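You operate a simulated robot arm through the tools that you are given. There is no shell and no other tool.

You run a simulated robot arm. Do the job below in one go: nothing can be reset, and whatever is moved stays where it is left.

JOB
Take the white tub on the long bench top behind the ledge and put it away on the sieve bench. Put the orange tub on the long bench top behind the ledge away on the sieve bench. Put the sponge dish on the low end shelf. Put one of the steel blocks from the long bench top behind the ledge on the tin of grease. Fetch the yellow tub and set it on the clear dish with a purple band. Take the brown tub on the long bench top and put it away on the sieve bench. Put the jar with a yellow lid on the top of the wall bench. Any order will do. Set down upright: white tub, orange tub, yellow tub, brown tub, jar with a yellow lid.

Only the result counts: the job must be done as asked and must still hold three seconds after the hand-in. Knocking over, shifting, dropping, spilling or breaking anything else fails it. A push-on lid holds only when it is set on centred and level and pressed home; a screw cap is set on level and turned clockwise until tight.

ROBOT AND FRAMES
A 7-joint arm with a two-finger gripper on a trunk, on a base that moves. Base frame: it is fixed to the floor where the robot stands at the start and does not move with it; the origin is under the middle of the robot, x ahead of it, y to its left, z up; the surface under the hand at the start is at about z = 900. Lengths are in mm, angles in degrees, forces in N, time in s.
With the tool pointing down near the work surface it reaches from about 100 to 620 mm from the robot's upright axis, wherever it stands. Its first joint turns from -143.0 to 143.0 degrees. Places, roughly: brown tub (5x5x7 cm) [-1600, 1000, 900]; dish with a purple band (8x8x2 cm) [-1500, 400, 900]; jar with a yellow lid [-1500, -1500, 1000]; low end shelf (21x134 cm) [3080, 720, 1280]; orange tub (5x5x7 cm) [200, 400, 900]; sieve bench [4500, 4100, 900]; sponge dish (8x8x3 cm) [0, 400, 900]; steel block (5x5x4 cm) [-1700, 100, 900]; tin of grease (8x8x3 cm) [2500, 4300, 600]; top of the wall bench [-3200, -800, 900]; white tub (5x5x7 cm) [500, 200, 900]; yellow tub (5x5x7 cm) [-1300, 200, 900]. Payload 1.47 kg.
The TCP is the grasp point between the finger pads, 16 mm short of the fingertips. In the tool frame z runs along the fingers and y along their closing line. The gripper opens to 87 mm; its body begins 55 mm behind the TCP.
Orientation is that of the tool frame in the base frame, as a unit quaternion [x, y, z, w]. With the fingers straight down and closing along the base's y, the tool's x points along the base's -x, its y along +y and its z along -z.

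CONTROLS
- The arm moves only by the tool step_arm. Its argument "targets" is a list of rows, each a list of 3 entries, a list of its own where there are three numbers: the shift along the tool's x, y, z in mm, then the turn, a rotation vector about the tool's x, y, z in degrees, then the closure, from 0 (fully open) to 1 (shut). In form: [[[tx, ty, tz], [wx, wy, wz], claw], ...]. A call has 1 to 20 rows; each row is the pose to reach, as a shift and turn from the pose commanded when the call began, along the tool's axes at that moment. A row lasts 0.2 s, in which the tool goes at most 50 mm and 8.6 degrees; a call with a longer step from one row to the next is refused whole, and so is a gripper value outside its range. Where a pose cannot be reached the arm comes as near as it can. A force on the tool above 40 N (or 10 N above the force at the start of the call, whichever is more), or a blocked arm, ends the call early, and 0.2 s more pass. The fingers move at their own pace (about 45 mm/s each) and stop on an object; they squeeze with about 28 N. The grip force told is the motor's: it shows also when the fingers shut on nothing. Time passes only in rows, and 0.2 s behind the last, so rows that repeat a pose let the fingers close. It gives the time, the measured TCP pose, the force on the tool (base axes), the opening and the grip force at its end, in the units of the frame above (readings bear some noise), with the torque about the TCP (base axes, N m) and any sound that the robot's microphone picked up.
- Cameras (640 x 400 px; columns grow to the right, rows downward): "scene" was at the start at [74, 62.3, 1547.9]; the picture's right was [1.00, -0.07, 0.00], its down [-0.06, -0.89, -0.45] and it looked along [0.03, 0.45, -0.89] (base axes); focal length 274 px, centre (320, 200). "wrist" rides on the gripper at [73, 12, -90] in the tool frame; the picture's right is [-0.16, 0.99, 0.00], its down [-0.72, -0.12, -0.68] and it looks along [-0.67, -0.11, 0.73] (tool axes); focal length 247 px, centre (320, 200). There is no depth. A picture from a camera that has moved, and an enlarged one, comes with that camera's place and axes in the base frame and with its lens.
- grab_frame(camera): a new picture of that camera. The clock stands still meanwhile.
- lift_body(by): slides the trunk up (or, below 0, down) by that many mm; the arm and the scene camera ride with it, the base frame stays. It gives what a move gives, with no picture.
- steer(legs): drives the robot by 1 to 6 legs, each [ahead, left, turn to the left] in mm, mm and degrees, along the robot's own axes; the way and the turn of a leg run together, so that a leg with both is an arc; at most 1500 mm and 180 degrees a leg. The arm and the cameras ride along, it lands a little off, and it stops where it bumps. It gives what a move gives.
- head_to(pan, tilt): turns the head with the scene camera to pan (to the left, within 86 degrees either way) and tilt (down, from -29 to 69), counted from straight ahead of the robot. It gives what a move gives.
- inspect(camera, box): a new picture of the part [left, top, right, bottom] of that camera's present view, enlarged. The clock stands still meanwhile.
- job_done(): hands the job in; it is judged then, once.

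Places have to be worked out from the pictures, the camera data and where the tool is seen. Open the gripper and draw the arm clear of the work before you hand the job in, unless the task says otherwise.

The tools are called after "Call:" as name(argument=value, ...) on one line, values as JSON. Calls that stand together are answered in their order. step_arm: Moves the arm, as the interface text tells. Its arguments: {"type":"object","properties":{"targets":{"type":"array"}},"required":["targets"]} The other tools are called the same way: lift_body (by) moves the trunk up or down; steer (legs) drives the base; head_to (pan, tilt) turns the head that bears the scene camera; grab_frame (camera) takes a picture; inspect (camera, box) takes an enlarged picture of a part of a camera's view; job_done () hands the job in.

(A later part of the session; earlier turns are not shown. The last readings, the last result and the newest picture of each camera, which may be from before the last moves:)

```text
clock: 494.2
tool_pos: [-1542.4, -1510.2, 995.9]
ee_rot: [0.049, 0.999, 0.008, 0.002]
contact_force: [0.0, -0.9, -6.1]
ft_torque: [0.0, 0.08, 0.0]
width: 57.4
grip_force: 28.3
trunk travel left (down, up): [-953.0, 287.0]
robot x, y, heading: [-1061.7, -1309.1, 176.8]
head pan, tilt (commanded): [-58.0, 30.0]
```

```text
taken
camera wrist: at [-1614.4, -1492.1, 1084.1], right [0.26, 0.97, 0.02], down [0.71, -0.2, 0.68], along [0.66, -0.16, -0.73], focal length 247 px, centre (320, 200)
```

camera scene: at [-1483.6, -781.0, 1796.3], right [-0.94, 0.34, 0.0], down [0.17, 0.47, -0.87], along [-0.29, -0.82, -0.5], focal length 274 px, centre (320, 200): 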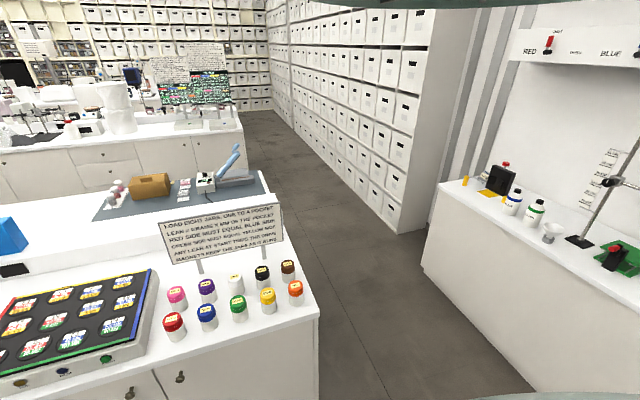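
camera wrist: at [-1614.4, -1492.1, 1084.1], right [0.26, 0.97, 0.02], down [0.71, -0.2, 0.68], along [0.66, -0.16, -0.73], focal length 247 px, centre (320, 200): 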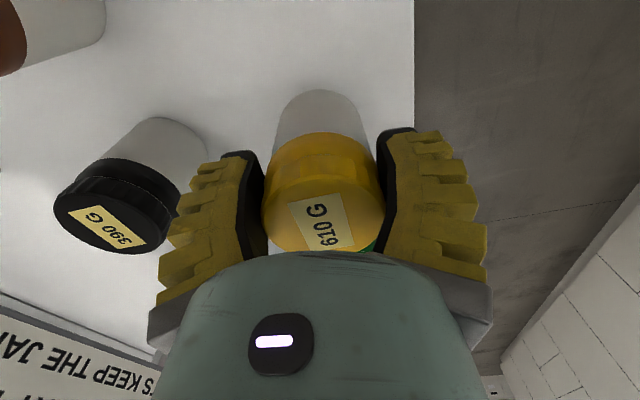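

The full weight (6.1 N) hangs in the grip, so the jar lifts as a whole. I raise it 150 mm, and drive north-west out of the jars and on toward the wall bench.

Call:
lift_body(by=150)

Call:
steer(legs=[[0, -350, 0], [950, 0, 0]])

Call:
head_to(pan=-58, tilt=-15)

Call:
head_to(pan=60, tilt=-15)

Call:
head_to(pan=58, tilt=30)

Call:
grab_frame(camera="scene")

Call:
grab_frame(camera="wrist")

```text
clock: 495.9
tool_pos: [-1542.2, -1510.0, 1145.2]
ee_rot: [0.05, 0.999, 0.008, 0.002]
contact_force: [0.0, 0.2, -6.9]
ft_torque: [0.03, 0.06, 0.03]
width: 57.3
grip_force: 27.7
trunk travel left (down, up): [-1103.0, 137.0]
robot x, y, heading: [-1065.5, -1311.9, 177.0]
head pan, tilt (commanded): [-58.0, 30.0]
```

```text
clock: 502.8
tool_pos: [-2485.2, -1117.6, 1146.8]
ee_rot: [0.047, 0.999, 0.008, 0.001]
contact_force: [0.1, 0.2, -5.5]
ft_torque: [0.03, 0.06, 0.03]
width: 57.0
grip_force: 28.5
trunk travel left (down, up): [-1103.0, 137.0]
robot x, y, heading: [-2007.4, -914.2, 177.6]
head pan, tilt (commanded): [-58.0, 30.0]
```

```text
clock: 503.9
tool_pos: [-2485.1, -1117.7, 1145.7]
ee_rot: [0.045, 0.999, 0.008, 0.001]
contact_force: [0.0, 0.4, -6.2]
ft_torque: [0.02, 0.03, -0.02]
width: 57.1
grip_force: 28.5
trunk travel left (down, up): [-1103.0, 137.0]
robot x, y, heading: [-2007.1, -916.3, 177.7]
head pan, tilt (commanded): [-58.0, -15.0]
```

```text
clock: 505.9
tool_pos: [-2485.9, -1117.8, 1145.7]
ee_rot: [0.046, 0.999, 0.008, 0.001]
contact_force: [0.5, 0.4, -5.6]
ft_torque: [-0.03, 0.07, 0.03]
width: 56.8
grip_force: 27.8
trunk travel left (down, up): [-1103.0, 137.0]
robot x, y, heading: [-2007.0, -913.5, 177.5]
head pan, tilt (commanded): [60.0, -15.0]
```

```text
clock: 507.0
tool_pos: [-2485.3, -1118.5, 1146.8]
ee_rot: [0.046, 0.999, 0.008, 0.0]
contact_force: [-0.2, 0.5, -5.9]
ft_torque: [0.0, 0.06, -0.01]
width: 56.8
grip_force: 27.9
trunk travel left (down, up): [-1103.0, 137.0]
robot x, y, heading: [-2007.4, -919.0, 177.7]
head pan, tilt (commanded): [58.0, 30.0]
```

```text
taken
camera scene: at [-2128.0, -986.9, 1791.2], right [-0.82, 0.57, 0.0], down [0.28, 0.41, -0.87], along [-0.49, -0.71, -0.5], focal length 274 px, centre (320, 200)
```

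scene: 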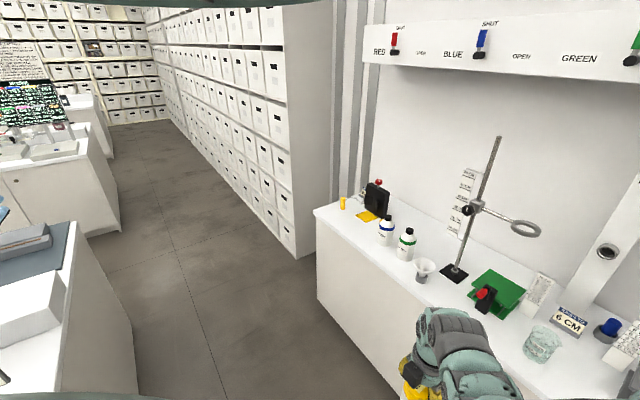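

```text
taken
camera wrist: at [-2557.5, -1101.2, 1234.2], right [0.25, 0.97, 0.02], down [0.71, -0.19, 0.68], along [0.66, -0.16, -0.73], focal length 247 px, centre (320, 200)
```

wrist: 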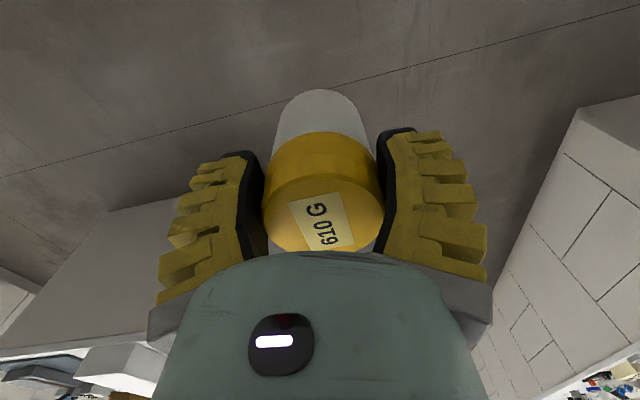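

The front strip of the wall bench near the funnel is rather tight, so I look at the part further north. I turn right by 55° for the head to see west.

Call:
steer(legs=[[0, 0, -55]])

Call:
grab_frame(camera="scene")

Call:
inspect(camera="scene", box=[100, 180, 420, 380])

```text
clock: 509.9
tool_pos: [-2446.1, -636.2, 1145.8]
ee_rot: [0.504, 0.864, 0.006, 0.005]
contact_force: [-1.0, 0.4, -6.1]
ft_torque: [0.05, 0.01, 0.01]
width: 56.8
grip_force: 28.5
trunk travel left (down, up): [-1103.0, 137.0]
robot x, y, heading: [-2009.2, -920.0, 121.9]
head pan, tilt (commanded): [58.0, 30.0]
```

```text
taken
camera scene: at [-2134.2, -856.3, 1791.1], right [0.0, 1.0, 0.0], down [0.5, 0.0, -0.87], along [-0.87, 0.0, -0.5], focal length 274 px, centre (320, 200)
```

scene: 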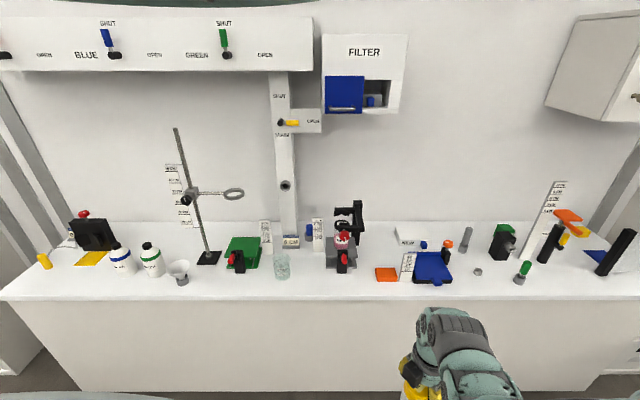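

```text
2.00 times, centred on (260, 280) of scene
camera zoom: at [-2134.2, -856.3, 1791.1], right [0.0, 1.0, 0.0], down [0.5, 0.0, -0.87], along [-0.87, 0.0, -0.5], focal length 547 px, centre (440, 40)
```

zoom: 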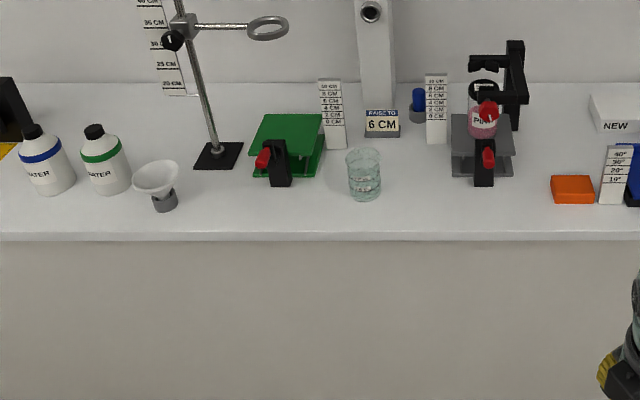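

Seen straight on, there is a free space between the beaker (y ≈ −1022) and the pink device (y ≈ −752), at about (−2970, −897). I drive so the jar comes above it.

Call:
steer(legs=[[55, 570, 0]])

Call:
grab_frame(camera="scene")

Call:
grab_frame(camera="wrist")

```text
clock: 513.2
tool_pos: [-2964.1, -893.3, 1145.8]
ee_rot: [0.506, 0.862, 0.006, 0.005]
contact_force: [0.3, 0.5, -6.0]
ft_torque: [0.06, 0.05, 0.0]
width: 56.7
grip_force: 28.1
trunk travel left (down, up): [-1103.0, 137.0]
robot x, y, heading: [-2530.5, -1176.0, 121.6]
head pan, tilt (commanded): [58.0, 30.0]
```

```text
taken
camera scene: at [-2653.9, -1114.0, 1791.1], right [0.0, 1.0, 0.0], down [0.5, 0.0, -0.87], along [-0.87, 0.0, -0.5], focal length 274 px, centre (320, 200)
```

scene: 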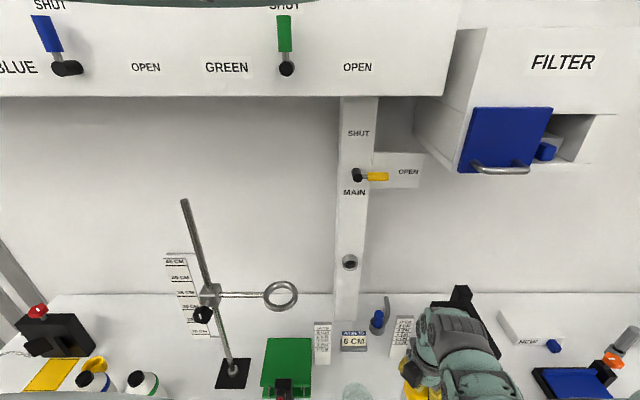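

```text
taken
camera wrist: at [-2991.8, -824.4, 1234.2], right [0.94, 0.34, 0.02], down [0.24, -0.69, 0.68], along [0.25, -0.63, -0.73], focal length 247 px, centre (320, 200)
```

wrist: 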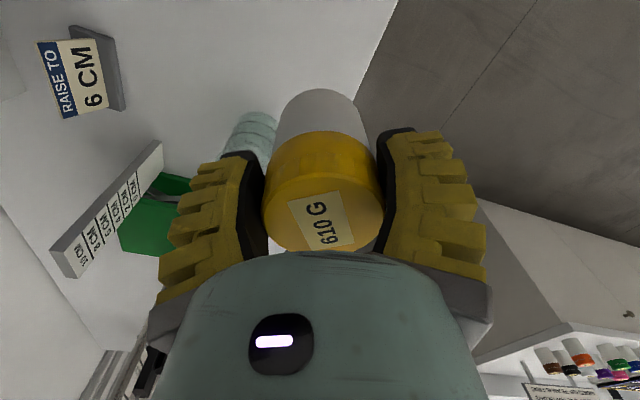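

The place below is free (beaker about 120 mm away). I lower the jar with the trunk to just above the expected contact.

Call:
lift_body(by=-165)

Call:
grab_frame(camera="wrist")

```text
clock: 515.1
tool_pos: [-2965.3, -893.5, 980.7]
ee_rot: [0.506, 0.863, 0.006, 0.004]
contact_force: [0.3, -0.8, -6.4]
ft_torque: [0.04, 0.06, 0.02]
width: 56.5
grip_force: 27.8
trunk travel left (down, up): [-938.0, 302.0]
robot x, y, heading: [-2524.9, -1172.5, 122.0]
head pan, tilt (commanded): [58.0, 30.0]
```

```text
taken
camera wrist: at [-2991.8, -824.4, 1069.3], right [0.94, 0.34, 0.02], down [0.24, -0.69, 0.68], along [0.25, -0.63, -0.73], focal length 247 px, centre (320, 200)
```

wrist: 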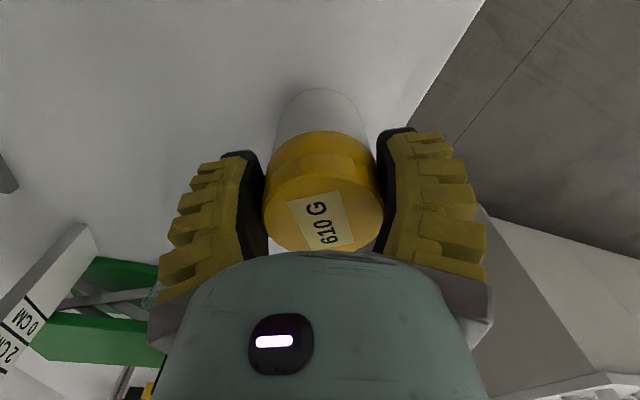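

Small trunk steps now to find the bench.

Call:
lift_body(by=-7)

Call:
lift_body(by=-2)

Call:
lift_body(by=-1.5)

```text
clock: 515.6
tool_pos: [-2964.6, -893.6, 973.6]
ee_rot: [0.505, 0.863, 0.005, 0.005]
contact_force: [0.3, -1.0, -5.3]
ft_torque: [0.0, 0.02, -0.01]
width: 56.7
grip_force: 27.7
trunk travel left (down, up): [-931.0, 309.0]
robot x, y, heading: [-2527.7, -1175.4, 121.6]
head pan, tilt (commanded): [58.0, 30.0]
```

```text
clock: 516.1
tool_pos: [-2963.9, -893.2, 972.3]
ee_rot: [0.505, 0.863, 0.006, 0.005]
contact_force: [0.9, -0.1, -1.6]
ft_torque: [0.0, 0.04, -0.01]
width: 56.6
grip_force: 27.6
trunk travel left (down, up): [-929.0, 311.0]
robot x, y, heading: [-2528.2, -1172.4, 121.8]
head pan, tilt (commanded): [58.0, 30.0]
```

```text
clock: 516.7
tool_pos: [-2965.2, -892.5, 972.0]
ee_rot: [0.506, 0.863, 0.006, 0.005]
contact_force: [6.8, -3.9, 19.4]
ft_torque: [-0.09, -0.2, -0.06]
width: 57.1
grip_force: 28.2
trunk travel left (down, up): [-927.0, 313.0]
robot x, y, heading: [-2526.9, -1172.2, 121.5]
head pan, tilt (commanded): [58.0, 30.0]
```

Contact is firm (19 N). I ease the trunk up 1 mm and open the fingers slowly.

Call:
lift_body(by=1)

Call:
step_arm(targets=[[[0, 0, 0], [0, 0, 0], 0.35], [[0, 0, 0], [0, 0, 0], 0.28], [[0, 0, 0], [0, 0, 0], 0.2], [[0, 0, 0], [0, 0, 0], 0.1], [[0, 0, 0], [0, 0, 0], 0], [[0, 0, 0], [0, 0, 0], 0], [[0, 0, 0], [0, 0, 0], 0]])

Call:
grab_frame(camera="wrist")

```text
clock: 517.2
tool_pos: [-2965.4, -893.6, 971.2]
ee_rot: [0.506, 0.863, 0.006, 0.005]
contact_force: [0.8, -0.7, 6.3]
ft_torque: [-0.08, -0.08, -0.04]
width: 56.9
grip_force: 28.2
trunk travel left (down, up): [-928.0, 312.0]
robot x, y, heading: [-2525.7, -1174.4, 122.2]
head pan, tilt (commanded): [58.0, 30.0]
```

```text
clock: 518.8
tool_pos: [-2965.4, -893.4, 971.3]
ee_rot: [0.506, 0.862, 0.006, 0.005]
contact_force: [-0.7, 0.1, 0.4]
ft_torque: [-0.01, 0.01, 0.0]
width: 86.9
grip_force: 0.1
trunk travel left (down, up): [-928.0, 312.0]
robot x, y, heading: [-2527.2, -1172.6, 121.6]
head pan, tilt (commanded): [58.0, 30.0]
```

```text
taken
camera wrist: at [-2992.1, -824.2, 1060.0], right [0.94, 0.34, 0.02], down [0.24, -0.69, 0.68], along [0.25, -0.63, -0.73], focal length 247 px, centre (320, 200)
```

wrist: 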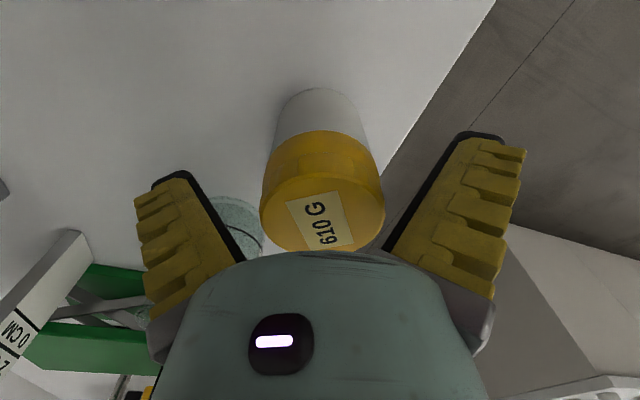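

The jar stands upright on the wall bench. I raise the hand, then move to the open floor west of the long bench and turn to heading 0° to fetch the steel block from the bench's end.

Call:
lift_body(by=180)

Call:
grab_frame(camera="wrist")

Call:
steer(legs=[[394, -451, 0], [0, 0, -122]])

Call:
head_to(pan=58, tilt=30)

Call:
grab_frame(camera="scene")

```text
clock: 520.8
tool_pos: [-2964.8, -893.3, 1152.3]
ee_rot: [0.506, 0.863, 0.006, 0.004]
contact_force: [-0.5, 0.8, 0.1]
ft_torque: [-0.01, 0.0, 0.0]
width: 86.9
grip_force: 0.0
trunk travel left (down, up): [-1108.0, 132.0]
robot x, y, heading: [-2529.7, -1173.3, 121.8]
head pan, tilt (commanded): [58.0, 30.0]
```

```text
taken
camera wrist: at [-2992.0, -824.2, 1239.9], right [0.94, 0.34, 0.02], down [0.24, -0.69, 0.68], along [0.25, -0.63, -0.73], focal length 247 px, centre (320, 200)
```

wrist: 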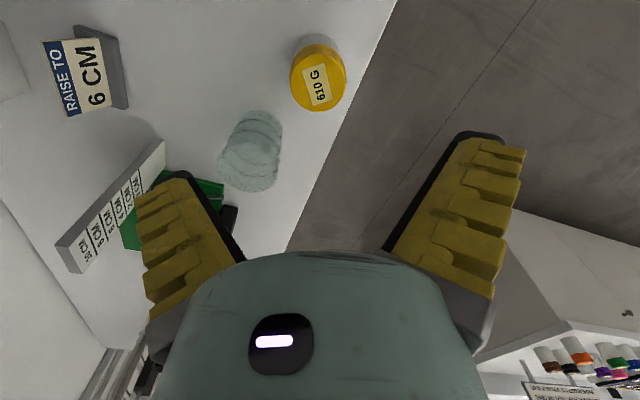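

```text
clock: 529.3
tool_pos: [-1874.3, -373.8, 1152.0]
ee_rot: [1.0, -0.023, 0.0, 0.008]
contact_force: [0.9, -0.1, 0.6]
ft_torque: [-0.02, -0.01, -0.03]
width: 86.7
grip_force: 0.1
trunk travel left (down, up): [-1108.0, 132.0]
robot x, y, heading: [-2347.0, -598.0, -0.2]
head pan, tilt (commanded): [58.0, 30.0]
```

```text
clock: 529.9
tool_pos: [-1873.9, -374.1, 1152.6]
ee_rot: [1.0, -0.024, -0.002, 0.008]
contact_force: [-0.2, 1.0, -0.5]
ft_torque: [0.02, -0.01, 0.01]
width: 87.0
grip_force: 0.0
trunk travel left (down, up): [-1108.0, 132.0]
robot x, y, heading: [-2342.2, -598.2, -0.2]
head pan, tilt (commanded): [58.0, 30.0]
```

```text
taken
camera scene: at [-2226.4, -522.2, 1796.7], right [0.85, -0.53, 0.0], down [-0.27, -0.42, -0.87], along [0.46, 0.73, -0.5], focal length 274 px, centre (320, 200)
```

scene: 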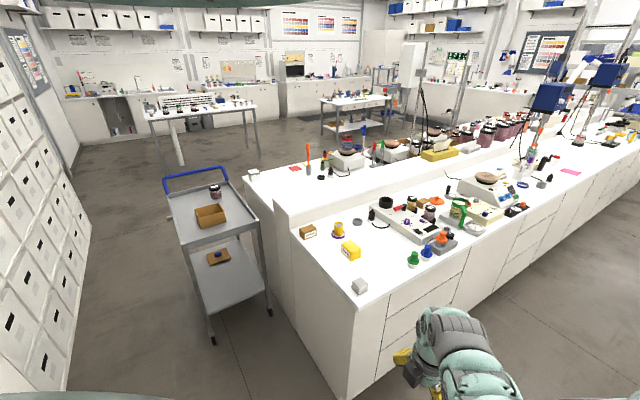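

The trolley's south end is at y ≈ 865, so the floor west of the block is free. I enlarge the block to see its orientation.

Call:
inspect(camera="scene", box=[310, 250, 410, 320])

```text
5.71 times, centred on (360, 285) of scene
camera zoom: at [-2226.4, -522.2, 1796.7], right [0.85, -0.53, 0.0], down [-0.27, -0.42, -0.87], along [0.46, 0.73, -0.5], focal length 1563 px, centre (91, -286)
```

zoom: 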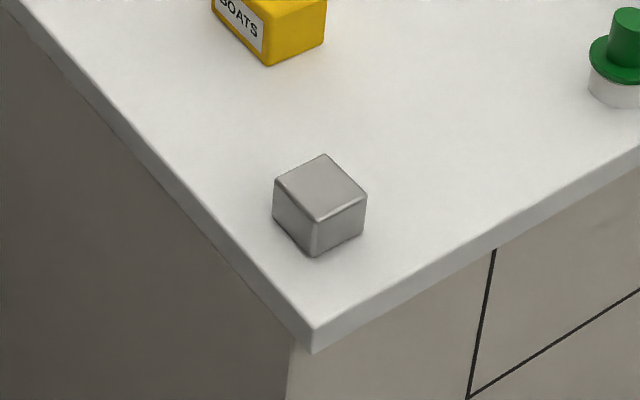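

The block is axis-aligned, centre (−1659, 70), top about z 940, only 27 mm from the west edge. I pitch the tool up to 69° here in free air, pointing along +x.

Call:
step_arm(targets=[[[12.2, 3.3, -5], [0, 7.67, 0], 0], [[24.4, 6.7, -10], [0, 15.3, 0], 0], [[36.7, 10, -15], [0, 23, 0], 0], [[48.9, 13.3, -20], [0, 30.7, 0], 0], [[61.1, 16.7, -25], [0, 38.3, 0], 0], [[73.3, 20, -30], [0, 46, 0], 0], [[85.6, 23.3, -35], [0, 53.7, 0], 0], [[97.8, 26.7, -40], [0, 61.3, 0], 0], [[110, 30, -45], [0, 69, 0], 0]])

Call:
grab_frame(camera="wrist")

```text
clock: 531.9
tool_pos: [-1765.5, -408.9, 1197.0]
ee_rot: [0.824, -0.014, 0.566, 0.02]
contact_force: [0.4, 0.0, -0.8]
ft_torque: [0.05, -0.04, 0.0]
width: 86.9
grip_force: 0.0
trunk travel left (down, up): [-1108.0, 132.0]
robot x, y, heading: [-2343.2, -601.2, -0.0]
head pan, tilt (commanded): [58.0, 30.0]
```

```text
taken
camera wrist: at [-1824.2, -415.7, 1295.9], right [-0.1, -0.99, -0.13], down [-0.89, 0.15, -0.43], along [0.45, 0.07, -0.89], focal length 247 px, centre (320, 200)
```

wrist: 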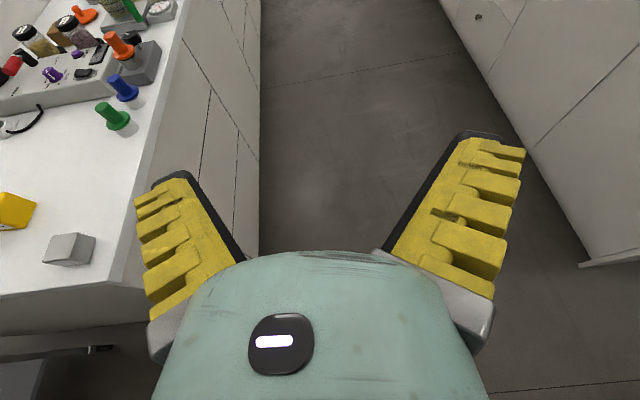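

The pitched pose is reached cleanly, pointing 3° right of +x. I correct the heading by 3° and drive north so that the hand stands west of the block, off the bench.

Call:
steer(legs=[[0, 0, 3], [5, 448, 0]])

Call:
grab_frame(camera="wrist")

```text
clock: 535.0
tool_pos: [-1796.4, 79.1, 1197.2]
ee_rot: [0.825, 0.008, 0.565, 0.004]
contact_force: [0.1, -1.3, 0.6]
ft_torque: [-0.01, 0.0, -0.02]
width: 87.3
grip_force: 0.0
trunk travel left (down, up): [-1108.0, 132.0]
robot x, y, heading: [-2366.9, -144.5, 3.1]
head pan, tilt (commanded): [58.0, 30.0]
```

```text
taken
camera wrist: at [-1854.2, 68.9, 1296.0], right [-0.05, -0.99, -0.13], down [-0.9, 0.1, -0.43], along [0.44, 0.1, -0.89], focal length 247 px, centre (320, 200)
```

wrist: 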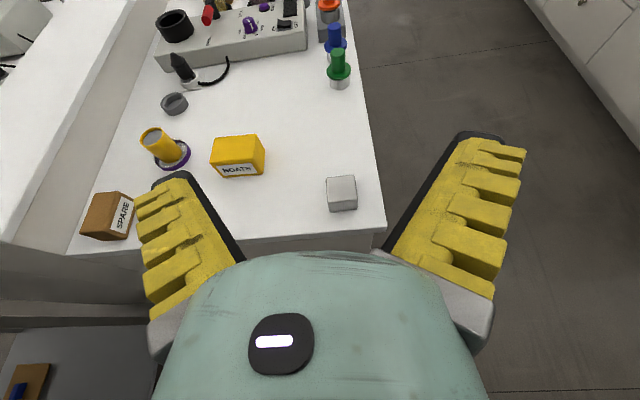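

The block is at about (−1661, 71) and the west edge at x ≈ −1721. I shift 8 mm right and lower the trunk by 271 mm, still off the bench.

Call:
steer(legs=[[0, -8, 0]])

Call:
lift_body(by=-270)

Call:
grab_frame(camera="wrist")

```text
clock: 535.8
tool_pos: [-1795.8, 71.0, 1197.7]
ee_rot: [0.825, 0.008, 0.565, 0.005]
contact_force: [-0.4, 0.0, -0.4]
ft_torque: [0.0, -0.03, 0.02]
width: 87.0
grip_force: 0.0
trunk travel left (down, up): [-1108.0, 132.0]
robot x, y, heading: [-2363.9, -147.5, 3.4]
head pan, tilt (commanded): [58.0, 30.0]
```

```text
clock: 538.5
tool_pos: [-1796.4, 70.9, 926.4]
ee_rot: [0.825, 0.008, 0.565, 0.004]
contact_force: [-0.5, 0.3, -0.6]
ft_torque: [0.0, 0.01, 0.03]
width: 86.6
grip_force: 0.1
trunk travel left (down, up): [-838.0, 402.0]
robot x, y, heading: [-2364.9, -151.4, 3.0]
head pan, tilt (commanded): [58.0, 30.0]
```

```text
taken
camera wrist: at [-1853.7, 61.0, 1026.1], right [-0.05, -0.99, -0.13], down [-0.9, 0.1, -0.43], along [0.44, 0.1, -0.89], focal length 247 px, centre (320, 200)
```

wrist: 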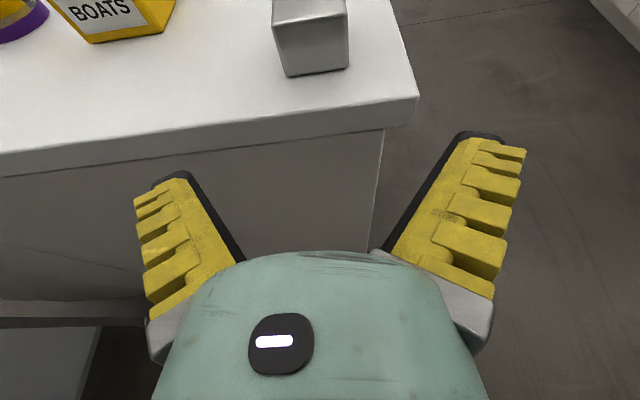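

The block's west face is at x ≈ −1684, y 49–95, well aligned. I raise 4 mm for bench clearance and drive 100 mm toward it.

Call:
lift_body(by=4)

Call:
steer(legs=[[100, 0, 0]])

Call:
grab_frame(camera="wrist")

```text
clock: 539.0
tool_pos: [-1795.9, 71.7, 930.4]
ee_rot: [0.825, 0.008, 0.565, 0.005]
contact_force: [0.3, 0.3, 0.6]
ft_torque: [0.01, 0.01, 0.0]
width: 87.0
grip_force: 0.0
trunk travel left (down, up): [-842.0, 398.0]
robot x, y, heading: [-2362.0, -148.2, 3.0]
head pan, tilt (commanded): [58.0, 30.0]
```

```text
clock: 540.2
tool_pos: [-1696.6, 76.0, 930.4]
ee_rot: [0.826, 0.008, 0.564, 0.005]
contact_force: [0.3, 0.9, 0.4]
ft_torque: [0.01, 0.0, 0.0]
width: 87.0
grip_force: 0.1
trunk travel left (down, up): [-842.0, 398.0]
robot x, y, heading: [-2262.9, -144.1, 2.9]
head pan, tilt (commanded): [58.0, 30.0]
```

```text
taken
camera wrist: at [-1753.8, 65.9, 1030.0], right [-0.05, -0.99, -0.13], down [-0.9, 0.1, -0.43], along [0.44, 0.1, -0.89], focal length 247 px, centre (320, 200)
```

wrist: 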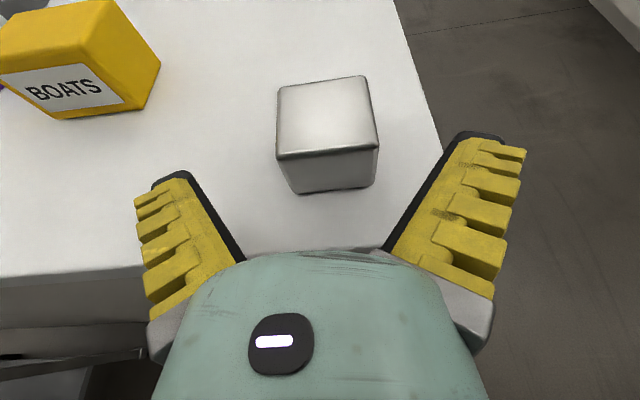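

The block is straight ahead, 36 mm further and 6 mm to the right. I drive the last bit.

Call:
steer(legs=[[36, -8, 0]])

Call:
grab_frame(camera="wrist")

```text
clock: 541.1
tool_pos: [-1659.6, 70.8, 930.4]
ee_rot: [0.825, 0.008, 0.565, 0.004]
contact_force: [-0.1, -0.4, 0.0]
ft_torque: [0.03, 0.02, 0.01]
width: 86.9
grip_force: 0.1
trunk travel left (down, up): [-842.0, 398.0]
robot x, y, heading: [-2226.1, -151.9, 3.1]
head pan, tilt (commanded): [58.0, 30.0]
```

```text
taken
camera wrist: at [-1717.4, 60.3, 1030.0], right [-0.05, -0.99, -0.13], down [-0.9, 0.1, -0.43], along [0.44, 0.1, -0.89], focal length 247 px, centre (320, 200)
```

wrist: 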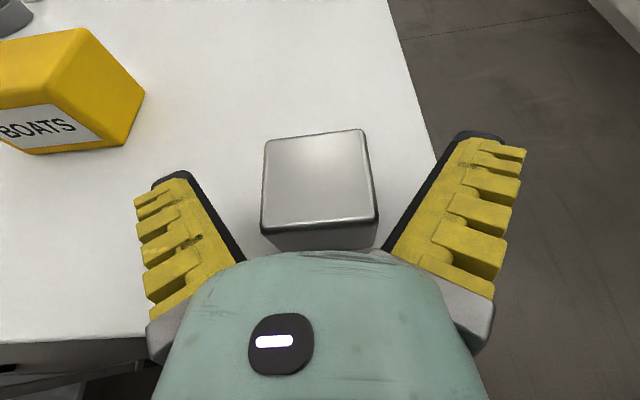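

The block lies squarely between the fingers. I close.

Call:
step_arm(targets=[[[0, 0, 0], [0, 0, 0], 0.2], [[0, 0, 0], [0, 0, 0], 0.35], [[0, 0, 0], [0, 0, 0], 0.5], [[0, 0, 0], [0, 0, 0], 0.6], [[0, 0, 0], [0, 0, 0], 0.6]])

Call:
grab_frame(camera="wrist")

```text
clock: 542.3
tool_pos: [-1661.1, 70.1, 931.3]
ee_rot: [0.825, 0.008, 0.565, 0.004]
contact_force: [0.5, -0.3, 0.0]
ft_torque: [0.05, -0.06, 0.0]
width: 51.1
grip_force: 28.6
trunk travel left (down, up): [-842.0, 398.0]
robot x, y, heading: [-2224.5, -150.6, 3.0]
head pan, tilt (commanded): [58.0, 30.0]
```

```text
taken
camera wrist: at [-1717.4, 60.3, 1030.0], right [-0.05, -0.99, -0.13], down [-0.9, 0.1, -0.43], along [0.44, 0.1, -0.89], focal length 247 px, centre (320, 200)
```

wrist: 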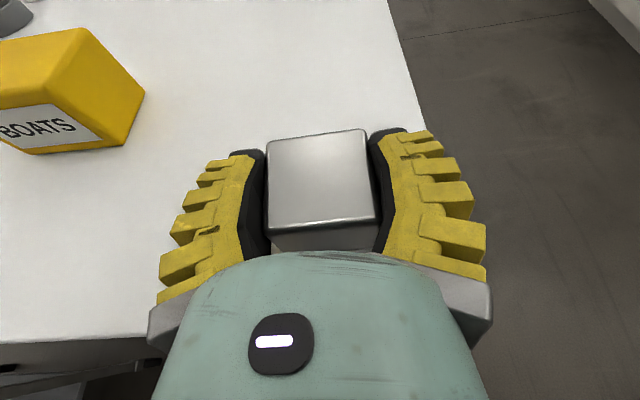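

Gripped at 51 mm. I lift 20 mm and check the weight.

Call:
lift_body(by=20)

Call:
grab_frame(camera="wrist")

```text
clock: 542.9
tool_pos: [-1661.1, 69.7, 950.2]
ee_rot: [0.825, 0.008, 0.565, 0.004]
contact_force: [-0.2, -0.3, -3.5]
ft_torque: [-0.02, 0.04, -0.02]
width: 51.0
grip_force: 28.0
trunk travel left (down, up): [-862.0, 378.0]
robot x, y, heading: [-2225.9, -153.4, 3.1]
head pan, tilt (commanded): [58.0, 30.0]
```

```text
taken
camera wrist: at [-1717.9, 60.1, 1049.7], right [-0.05, -0.99, -0.13], down [-0.9, 0.1, -0.43], along [0.44, 0.1, -0.89], focal length 247 px, centre (320, 200)
```

wrist: 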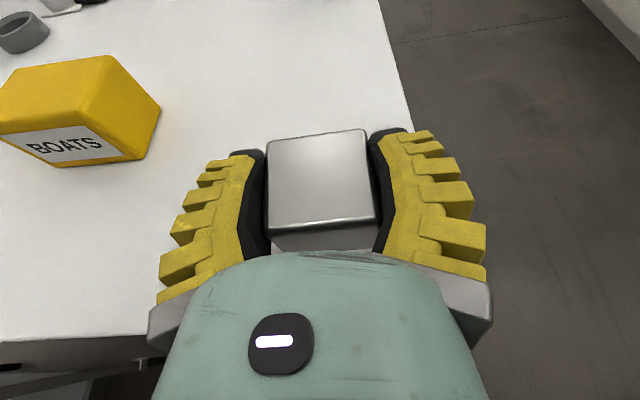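

The block is held (3.5 N). I raise it 200 mm with the trunk, back off west and go into the south aisle for the long way round to the cart's back side.

Call:
lift_body(by=200)

Call:
steer(legs=[[-150, 0, 0], [30, -560, 0]])

Call:
steer(legs=[[1450, -80, 0], [1450, -80, 0], [1450, -80, 0], [1450, -80, 0]])

```text
clock: 545.1
tool_pos: [-1659.6, 71.3, 1150.4]
ee_rot: [0.825, 0.008, 0.565, 0.004]
contact_force: [0.0, 0.9, -2.3]
ft_torque: [0.0, 0.0, 0.01]
width: 50.7
grip_force: 27.7
trunk travel left (down, up): [-1062.0, 178.0]
robot x, y, heading: [-2225.8, -151.4, 3.4]
head pan, tilt (commanded): [58.0, 30.0]
```

```text
clock: 549.3
tool_pos: [-1747.4, -495.0, 1150.4]
ee_rot: [0.825, 0.007, 0.565, 0.005]
contact_force: [0.1, 0.3, -2.1]
ft_torque: [0.03, -0.04, -0.01]
width: 50.3
grip_force: 27.8
trunk travel left (down, up): [-1062.0, 178.0]
robot x, y, heading: [-2312.4, -715.4, 2.9]
head pan, tilt (commanded): [58.0, 30.0]
```

```text
clock: 576.8
tool_pos: [4024.8, -393.1, 1149.4]
ee_rot: [0.825, 0.021, 0.565, -0.004]
contact_force: [-0.2, -0.5, -2.2]
ft_torque: [-0.02, -0.02, 0.01]
width: 50.7
grip_force: 27.8
trunk travel left (down, up): [-1062.0, 178.0]
robot x, y, heading: [3462.0, -633.6, 5.1]
head pan, tilt (commanded): [58.0, 30.0]
```

Through the aisle. I go on to x ≈ 3750, turn left to heading 90°, and drive north.

Call:
steer(legs=[[290, -30, 0], [0, 0, 85], [1450, 0, 0], [1450, 0, 0]])

```text
clock: 596.0
tool_pos: [3522.1, 2819.5, 1148.8]
ee_rot: [0.592, 0.574, 0.413, -0.386]
contact_force: [-0.5, -0.4, -3.4]
ft_torque: [-0.02, 0.02, 0.02]
width: 50.6
grip_force: 27.5
trunk travel left (down, up): [-1062.0, 178.0]
robot x, y, heading: [3716.7, 2243.3, 90.1]
head pan, tilt (commanded): [58.0, 30.0]
```

Next north past the cart on its east side to about (3400, 4900).

Call:
steer(legs=[[1330, 130, 0], [1250, 130, 0]])

Call:
head_to(pan=86, tilt=25)

Call:
grab_frame(camera="scene")

```text
clock: 608.5
tool_pos: [3299.4, 5377.9, 1150.5]
ee_rot: [0.598, 0.569, 0.416, -0.382]
contact_force: [0.1, 1.0, -2.6]
ft_torque: [0.02, 0.0, 0.01]
width: 50.2
grip_force: 28.1
trunk travel left (down, up): [-1062.0, 178.0]
robot x, y, heading: [3482.9, 4795.8, 89.0]
head pan, tilt (commanded): [58.0, 30.0]
```

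```text
clock: 609.4
tool_pos: [3299.3, 5377.8, 1150.0]
ee_rot: [0.598, 0.569, 0.416, -0.382]
contact_force: [0.0, -0.2, -2.2]
ft_torque: [-0.03, -0.03, 0.0]
width: 50.4
grip_force: 28.0
trunk travel left (down, up): [-1062.0, 178.0]
robot x, y, heading: [3482.4, 4798.3, 89.1]
head pan, tilt (commanded): [85.9, 25.0]
```

```text
taken
camera scene: at [3390.7, 4876.0, 1758.6], right [0.09, 1.0, 0.0], down [0.42, -0.04, -0.91], along [-0.9, 0.08, -0.42], focal length 274 px, centre (320, 200)
```

scene: 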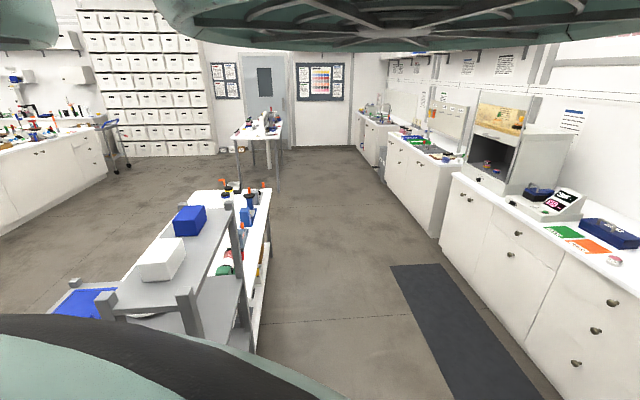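

I'm beside the cart's rear corner. I test raising the arm by 220 mm in this pitched pose relative to the trunk, so that the forearm will lie flatter when reaching in under the cart's shelf.

Call:
step_arm(targets=[[[41, 0.7, -16], [0, 0, 0], 0.6], [[82, 1.4, -32], [0, 0, 0], 0.6], [[123, 2.2, -48], [0, 0, 0], 0.6], [[164, 2.9, -64], [0, 0, 0], 0.6], [[205, 3.6, -80], [0, 0, 0], 0.6]])

Call:
grab_frame(camera="wrist")

```text
clock: 610.6
tool_pos: [3297.8, 5375.3, 1369.9]
ee_rot: [0.597, 0.57, 0.416, -0.382]
contact_force: [0.3, -0.9, -3.1]
ft_torque: [0.03, -0.01, 0.01]
width: 50.3
grip_force: 28.0
trunk travel left (down, up): [-1062.0, 178.0]
robot x, y, heading: [3479.8, 4799.5, 89.2]
head pan, tilt (commanded): [85.9, 25.0]
```

```text
taken
camera wrist: at [3304.1, 5318.8, 1469.8], right [0.99, -0.11, -0.13], down [-0.16, -0.89, -0.43], along [-0.07, 0.44, -0.89], focal length 247 px, centre (320, 200)
```

wrist: 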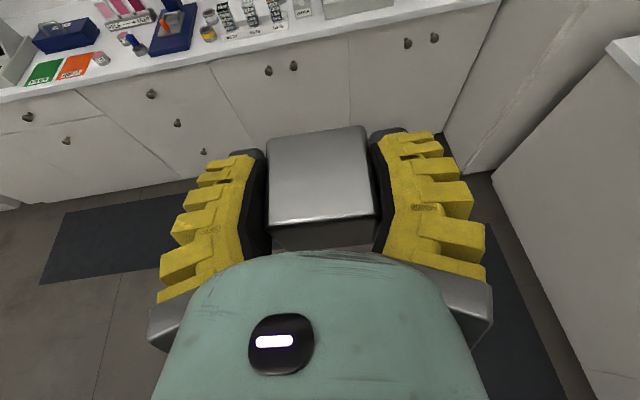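

That works. I look at the arm from above to locate the elbow in this posture.

Call:
head_to(pan=56, tilt=45)

Call:
grab_frame(camera="scene")

```text
clock: 611.6
tool_pos: [3299.4, 5376.0, 1369.5]
ee_rot: [0.597, 0.569, 0.416, -0.383]
contact_force: [-0.4, -0.3, -3.6]
ft_torque: [-0.05, 0.04, -0.02]
width: 50.2
grip_force: 27.7
trunk travel left (down, up): [-1062.0, 178.0]
robot x, y, heading: [3485.7, 4801.1, 89.4]
head pan, tilt (commanded): [56.0, 45.0]
```

```text
taken
camera scene: at [3415.7, 4914.5, 1728.1], right [0.57, 0.82, 0.0], down [0.58, -0.4, -0.71], along [-0.58, 0.4, -0.71], focal length 274 px, centre (320, 200)
```

scene: 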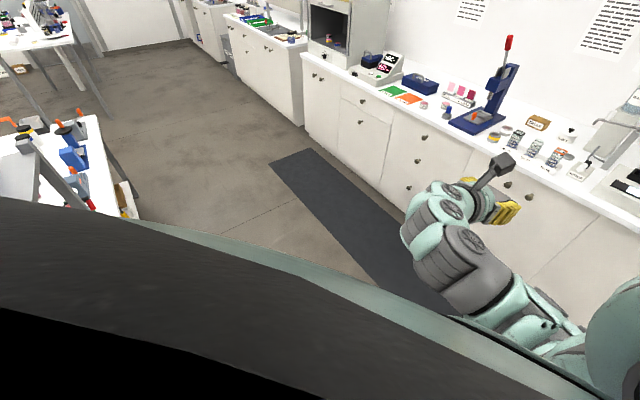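

The elbow lies to the right with a forearm rising gently. I raise the arm another 90 mm relative to the trunk to flatten the forearm further, then turn (through the east) to face the cart's back.

Call:
step_arm(targets=[[[42, 0.7, -16], [0, 0, 0], 0.6], [[84, 1.5, -33], [0, 0, 0], 0.6]])

Call:
steer(legs=[[0, 0, -110], [0, 0, -104]])

```text
clock: 612.2
tool_pos: [3298.5, 5377.2, 1460.2]
ee_rot: [0.598, 0.569, 0.416, -0.382]
contact_force: [0.7, 0.3, -2.3]
ft_torque: [0.0, 0.02, 0.0]
width: 50.0
grip_force: 27.4
trunk travel left (down, up): [-1062.0, 178.0]
robot x, y, heading: [3482.6, 4799.5, 89.3]
head pan, tilt (commanded): [56.0, 45.0]
```

```text
clock: 621.6
tool_pos: [3293.3, 4221.5, 1458.9]
ee_rot: [-0.358, 0.744, -0.235, -0.513]
contact_force: [0.3, 0.5, -2.2]
ft_torque: [0.0, 0.0, -0.02]
width: 49.4
grip_force: 27.6
trunk travel left (down, up): [-1062.0, 178.0]
robot x, y, heading: [3481.6, 4798.7, -126.6]
head pan, tilt (commanded): [56.0, 45.0]
```

I drive north first and then west, staying behind the cart, until the hand is at about (2513, 4766).

Call:
steer(legs=[[-440, -327, 0], [465, -626, 0]])

Call:
grab_frame(camera="wrist")

Call:
grab_frame(camera="scene")

```text
clock: 628.6
tool_pos: [2511.2, 4769.8, 1459.1]
ee_rot: [-0.355, 0.745, -0.234, -0.514]
contact_force: [-0.1, -0.5, -3.5]
ft_torque: [0.02, -0.03, 0.01]
width: 49.8
grip_force: 28.2
trunk travel left (down, up): [-1062.0, 178.0]
robot x, y, heading: [2704.2, 5344.2, -126.8]
head pan, tilt (commanded): [56.0, 45.0]
```

```text
taken
camera wrist: at [2539.4, 4819.2, 1558.7], right [-0.72, 0.68, -0.13], down [0.66, 0.62, -0.43], along [-0.21, -0.4, -0.89], focal length 247 px, centre (320, 200)
```

wrist: 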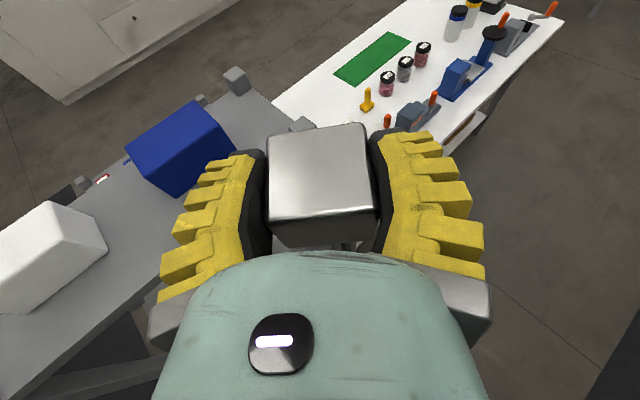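

```text
taken
camera scene: at [2689.9, 5210.0, 1728.1], right [-0.95, -0.32, 0.0], down [-0.23, 0.67, -0.71], along [0.23, -0.67, -0.71], focal length 274 px, centre (320, 200)
```

scene: 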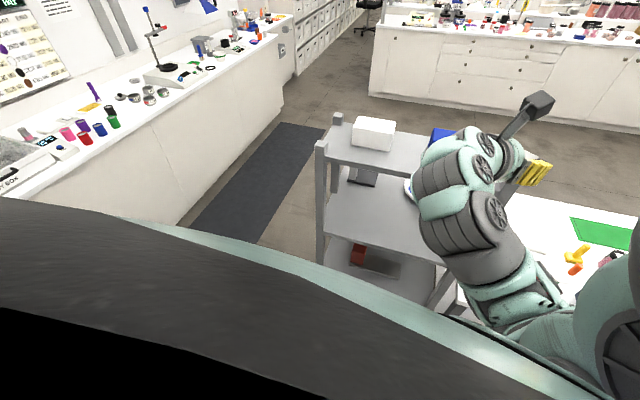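

I can see the cart from behind. I enlarge it to measure the shelf edges and posts.

Call:
inspect(camera="scene", box=[300, 100, 480, 320])

```text
1.82 times, centred on (390, 210) of scene
camera zoom: at [2689.9, 5210.0, 1728.1], right [-0.95, -0.32, 0.0], down [-0.23, 0.67, -0.71], along [0.23, -0.67, -0.71], focal length 497 px, centre (193, 182)
```

zoom: 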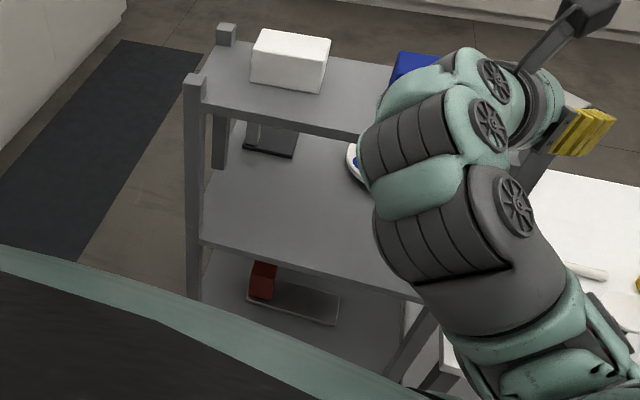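

The cart's back edge is at y ≈ 4590 and the shelf at z ≈ 900; a grey tray with a red box lies on the middle shelf but clear of my path. I lower the trunk in two steps to bring the block to z ≈ 690 behind the cart.

Call:
lift_body(by=-400)

Call:
lift_body(by=-368)

Call:
grab_frame(camera="wrist")

Call:
grab_frame(camera="scene")

```text
clock: 632.4
tool_pos: [2510.7, 4769.4, 1058.9]
ee_rot: [-0.354, 0.745, -0.234, -0.515]
contact_force: [-0.3, -0.1, -2.6]
ft_torque: [0.0, -0.01, -0.01]
width: 49.9
grip_force: 28.1
trunk travel left (down, up): [-662.0, 578.0]
robot x, y, heading: [2705.7, 5339.3, -126.8]
head pan, tilt (commanded): [56.0, 45.0]
```

```text
clock: 636.0
tool_pos: [2511.1, 4768.3, 690.9]
ee_rot: [-0.355, 0.745, -0.234, -0.515]
contact_force: [-0.5, -0.8, -1.7]
ft_torque: [0.02, -0.03, -0.02]
width: 49.6
grip_force: 28.3
trunk travel left (down, up): [-294.0, 946.0]
robot x, y, heading: [2708.4, 5337.3, -127.0]
head pan, tilt (commanded): [56.0, 45.0]
```

```text
taken
camera wrist: at [2539.4, 4819.4, 790.8], right [-0.72, 0.68, -0.13], down [0.66, 0.62, -0.43], along [-0.21, -0.4, -0.89], focal length 247 px, centre (320, 200)
```

wrist: 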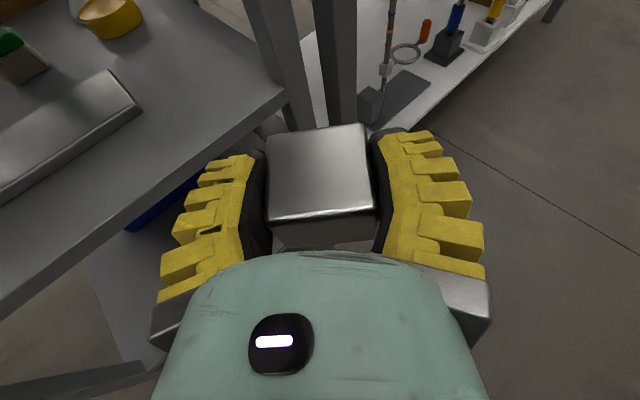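

```text
taken
camera scene: at [2690.0, 5210.2, 960.1], right [-0.95, -0.32, 0.0], down [-0.23, 0.67, -0.71], along [0.23, -0.67, -0.71], focal length 274 px, centre (320, 200)
```

scene: 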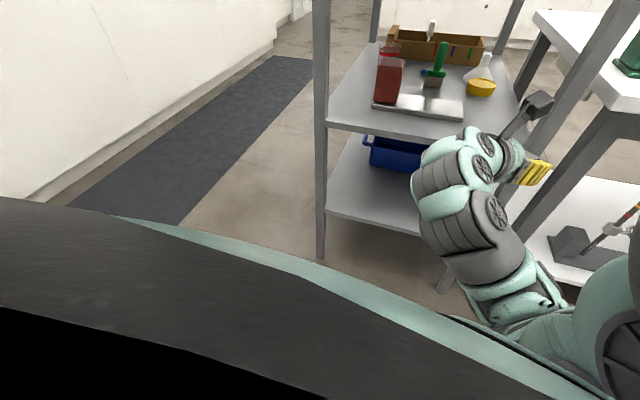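

Excellent: the middle shelf is now visible from behind, with the yellow tin of grease, a funnel, the brush and the red box. I enlarge both views to locate the tin.

Call:
inspect(camera="scene", box=[360, 20, 560, 150])

Call:
inspect(camera="wrist", box=[0, 0, 200, 140])

```text
3.08 times, centred on (460, 85) of scene
camera zoom: at [2690.0, 5210.2, 960.1], right [-0.95, -0.32, 0.0], down [-0.23, 0.67, -0.71], along [0.23, -0.67, -0.71], focal length 842 px, centre (-111, 554)
```

zoom: 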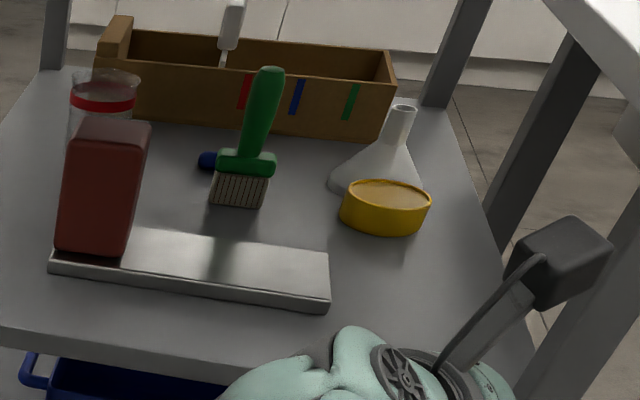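

```text
2.86 times, centred on (100, 70) of wrist
camera zoom: at [2539.4, 4819.4, 790.8], right [-0.72, 0.68, -0.13], down [0.66, 0.62, -0.43], along [-0.21, -0.4, -0.89], focal length 706 px, centre (949, 571)
```

zoom: 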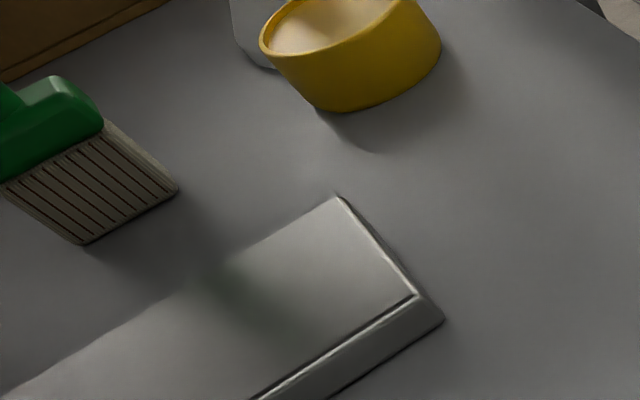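

The tin is an open yellow tin; estimates from both cameras put it near (2490–2505, 4260–4280). I drive the hand 200 mm in under the shelf's back edge at z 690 for a closer look with the wrist camera.

Call:
steer(legs=[[165, 112, 0]])

Call:
grab_frame(camera="wrist")

Call:
grab_frame(camera="scene")

```text
clock: 637.5
tool_pos: [2503.4, 4574.7, 691.2]
ee_rot: [-0.355, 0.745, -0.234, -0.514]
contact_force: [-0.6, -0.3, -3.1]
ft_torque: [-0.01, -0.01, 0.01]
width: 49.6
grip_force: 28.4
trunk travel left (down, up): [-294.0, 946.0]
robot x, y, heading: [2700.6, 5149.2, -127.1]
head pan, tilt (commanded): [56.0, 45.0]
```

```text
taken
camera wrist: at [2531.5, 4625.2, 790.5], right [-0.72, 0.68, -0.13], down [0.66, 0.62, -0.43], along [-0.21, -0.4, -0.89], focal length 247 px, centre (320, 200)
```

wrist: 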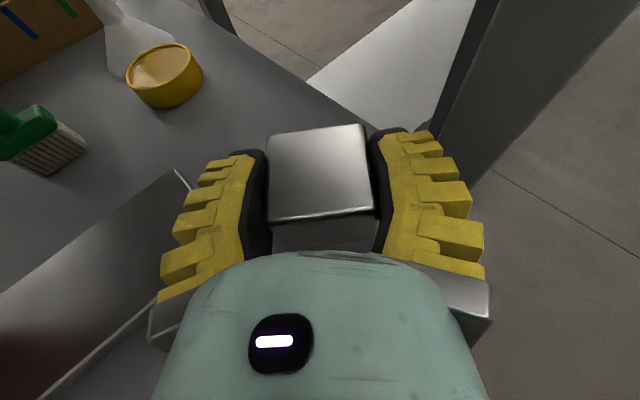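

```text
taken
camera scene: at [2682.6, 5015.7, 960.0], right [-0.95, -0.32, 0.0], down [-0.23, 0.67, -0.71], along [0.23, -0.67, -0.71], focal length 274 px, centre (320, 200)
```

scene: 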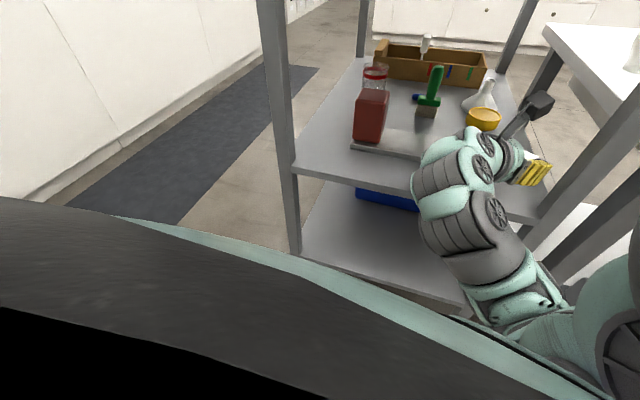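

The tin is in view now. I enlarge it for its exact place.

Call:
inspect(camera="wrist", box=[90, 10, 250, 130])

Call:
inspect(camera="scene", box=[430, 60, 570, 220])

```text
3.33 times, centred on (170, 70) of wrist
camera zoom: at [2531.5, 4625.2, 790.5], right [-0.72, 0.68, -0.13], down [0.66, 0.62, -0.43], along [-0.21, -0.4, -0.89], focal length 823 px, centre (820, 633)
```

zoom: 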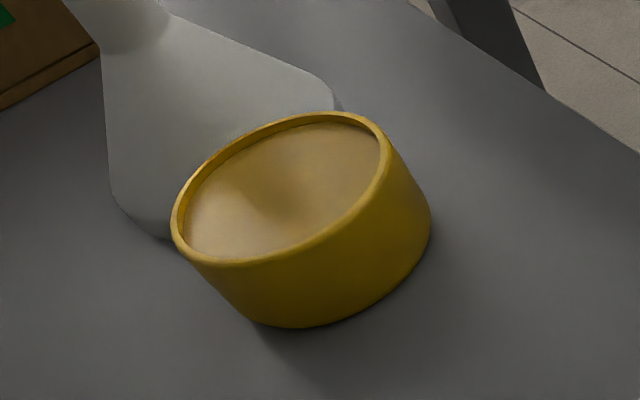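

```text
2.50 times, centred on (500, 140) of scene
camera zoom: at [2682.6, 5015.7, 960.0], right [-0.95, -0.32, 0.0], down [-0.23, 0.67, -0.71], along [0.23, -0.67, -0.71], focal length 684 px, centre (-130, 350)
```

zoom: 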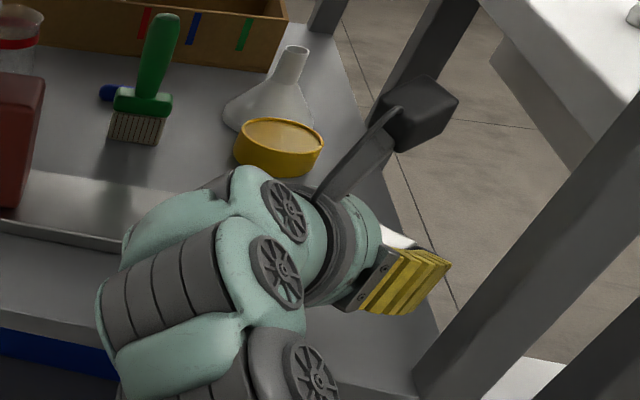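

The tin is at about (2507, 4297) by the wrist camera. With it this deep in, the forearm would come too near the shelf above, so I back out 120 mm, raise the arm by 120 mm relative to the trunk and lower the trunk accordingly.

Call:
steer(legs=[[-96, -72, 0]])

Call:
step_arm(targets=[[[37, 0.7, -14.5], [0, 0, 0], 0.6], [[74.5, 1.4, -29], [0, 0, 0], 0.6], [[112, 2, -43.5], [0, 0, 0], 0.6]])

```text
clock: 638.8
tool_pos: [2502.0, 4694.0, 691.4]
ee_rot: [-0.354, 0.745, -0.233, -0.514]
contact_force: [0.4, -0.4, -3.0]
ft_torque: [-0.01, -0.02, 0.02]
width: 49.5
grip_force: 27.9
trunk travel left (down, up): [-294.0, 946.0]
robot x, y, heading: [2700.4, 5269.0, -127.1]
head pan, tilt (commanded): [56.0, 45.0]
```

```text
clock: 639.6
tool_pos: [2504.7, 4689.6, 813.3]
ee_rot: [-0.352, 0.746, -0.232, -0.516]
contact_force: [0.5, -1.0, -3.2]
ft_torque: [0.02, -0.03, -0.03]
width: 49.3
grip_force: 28.1
out of reach, approached as far as the arm can: row 3
trunk travel left (down, up): [-294.0, 946.0]
robot x, y, heading: [2699.9, 5268.0, -127.4]
head pan, tilt (commanded): [56.0, 45.0]
```

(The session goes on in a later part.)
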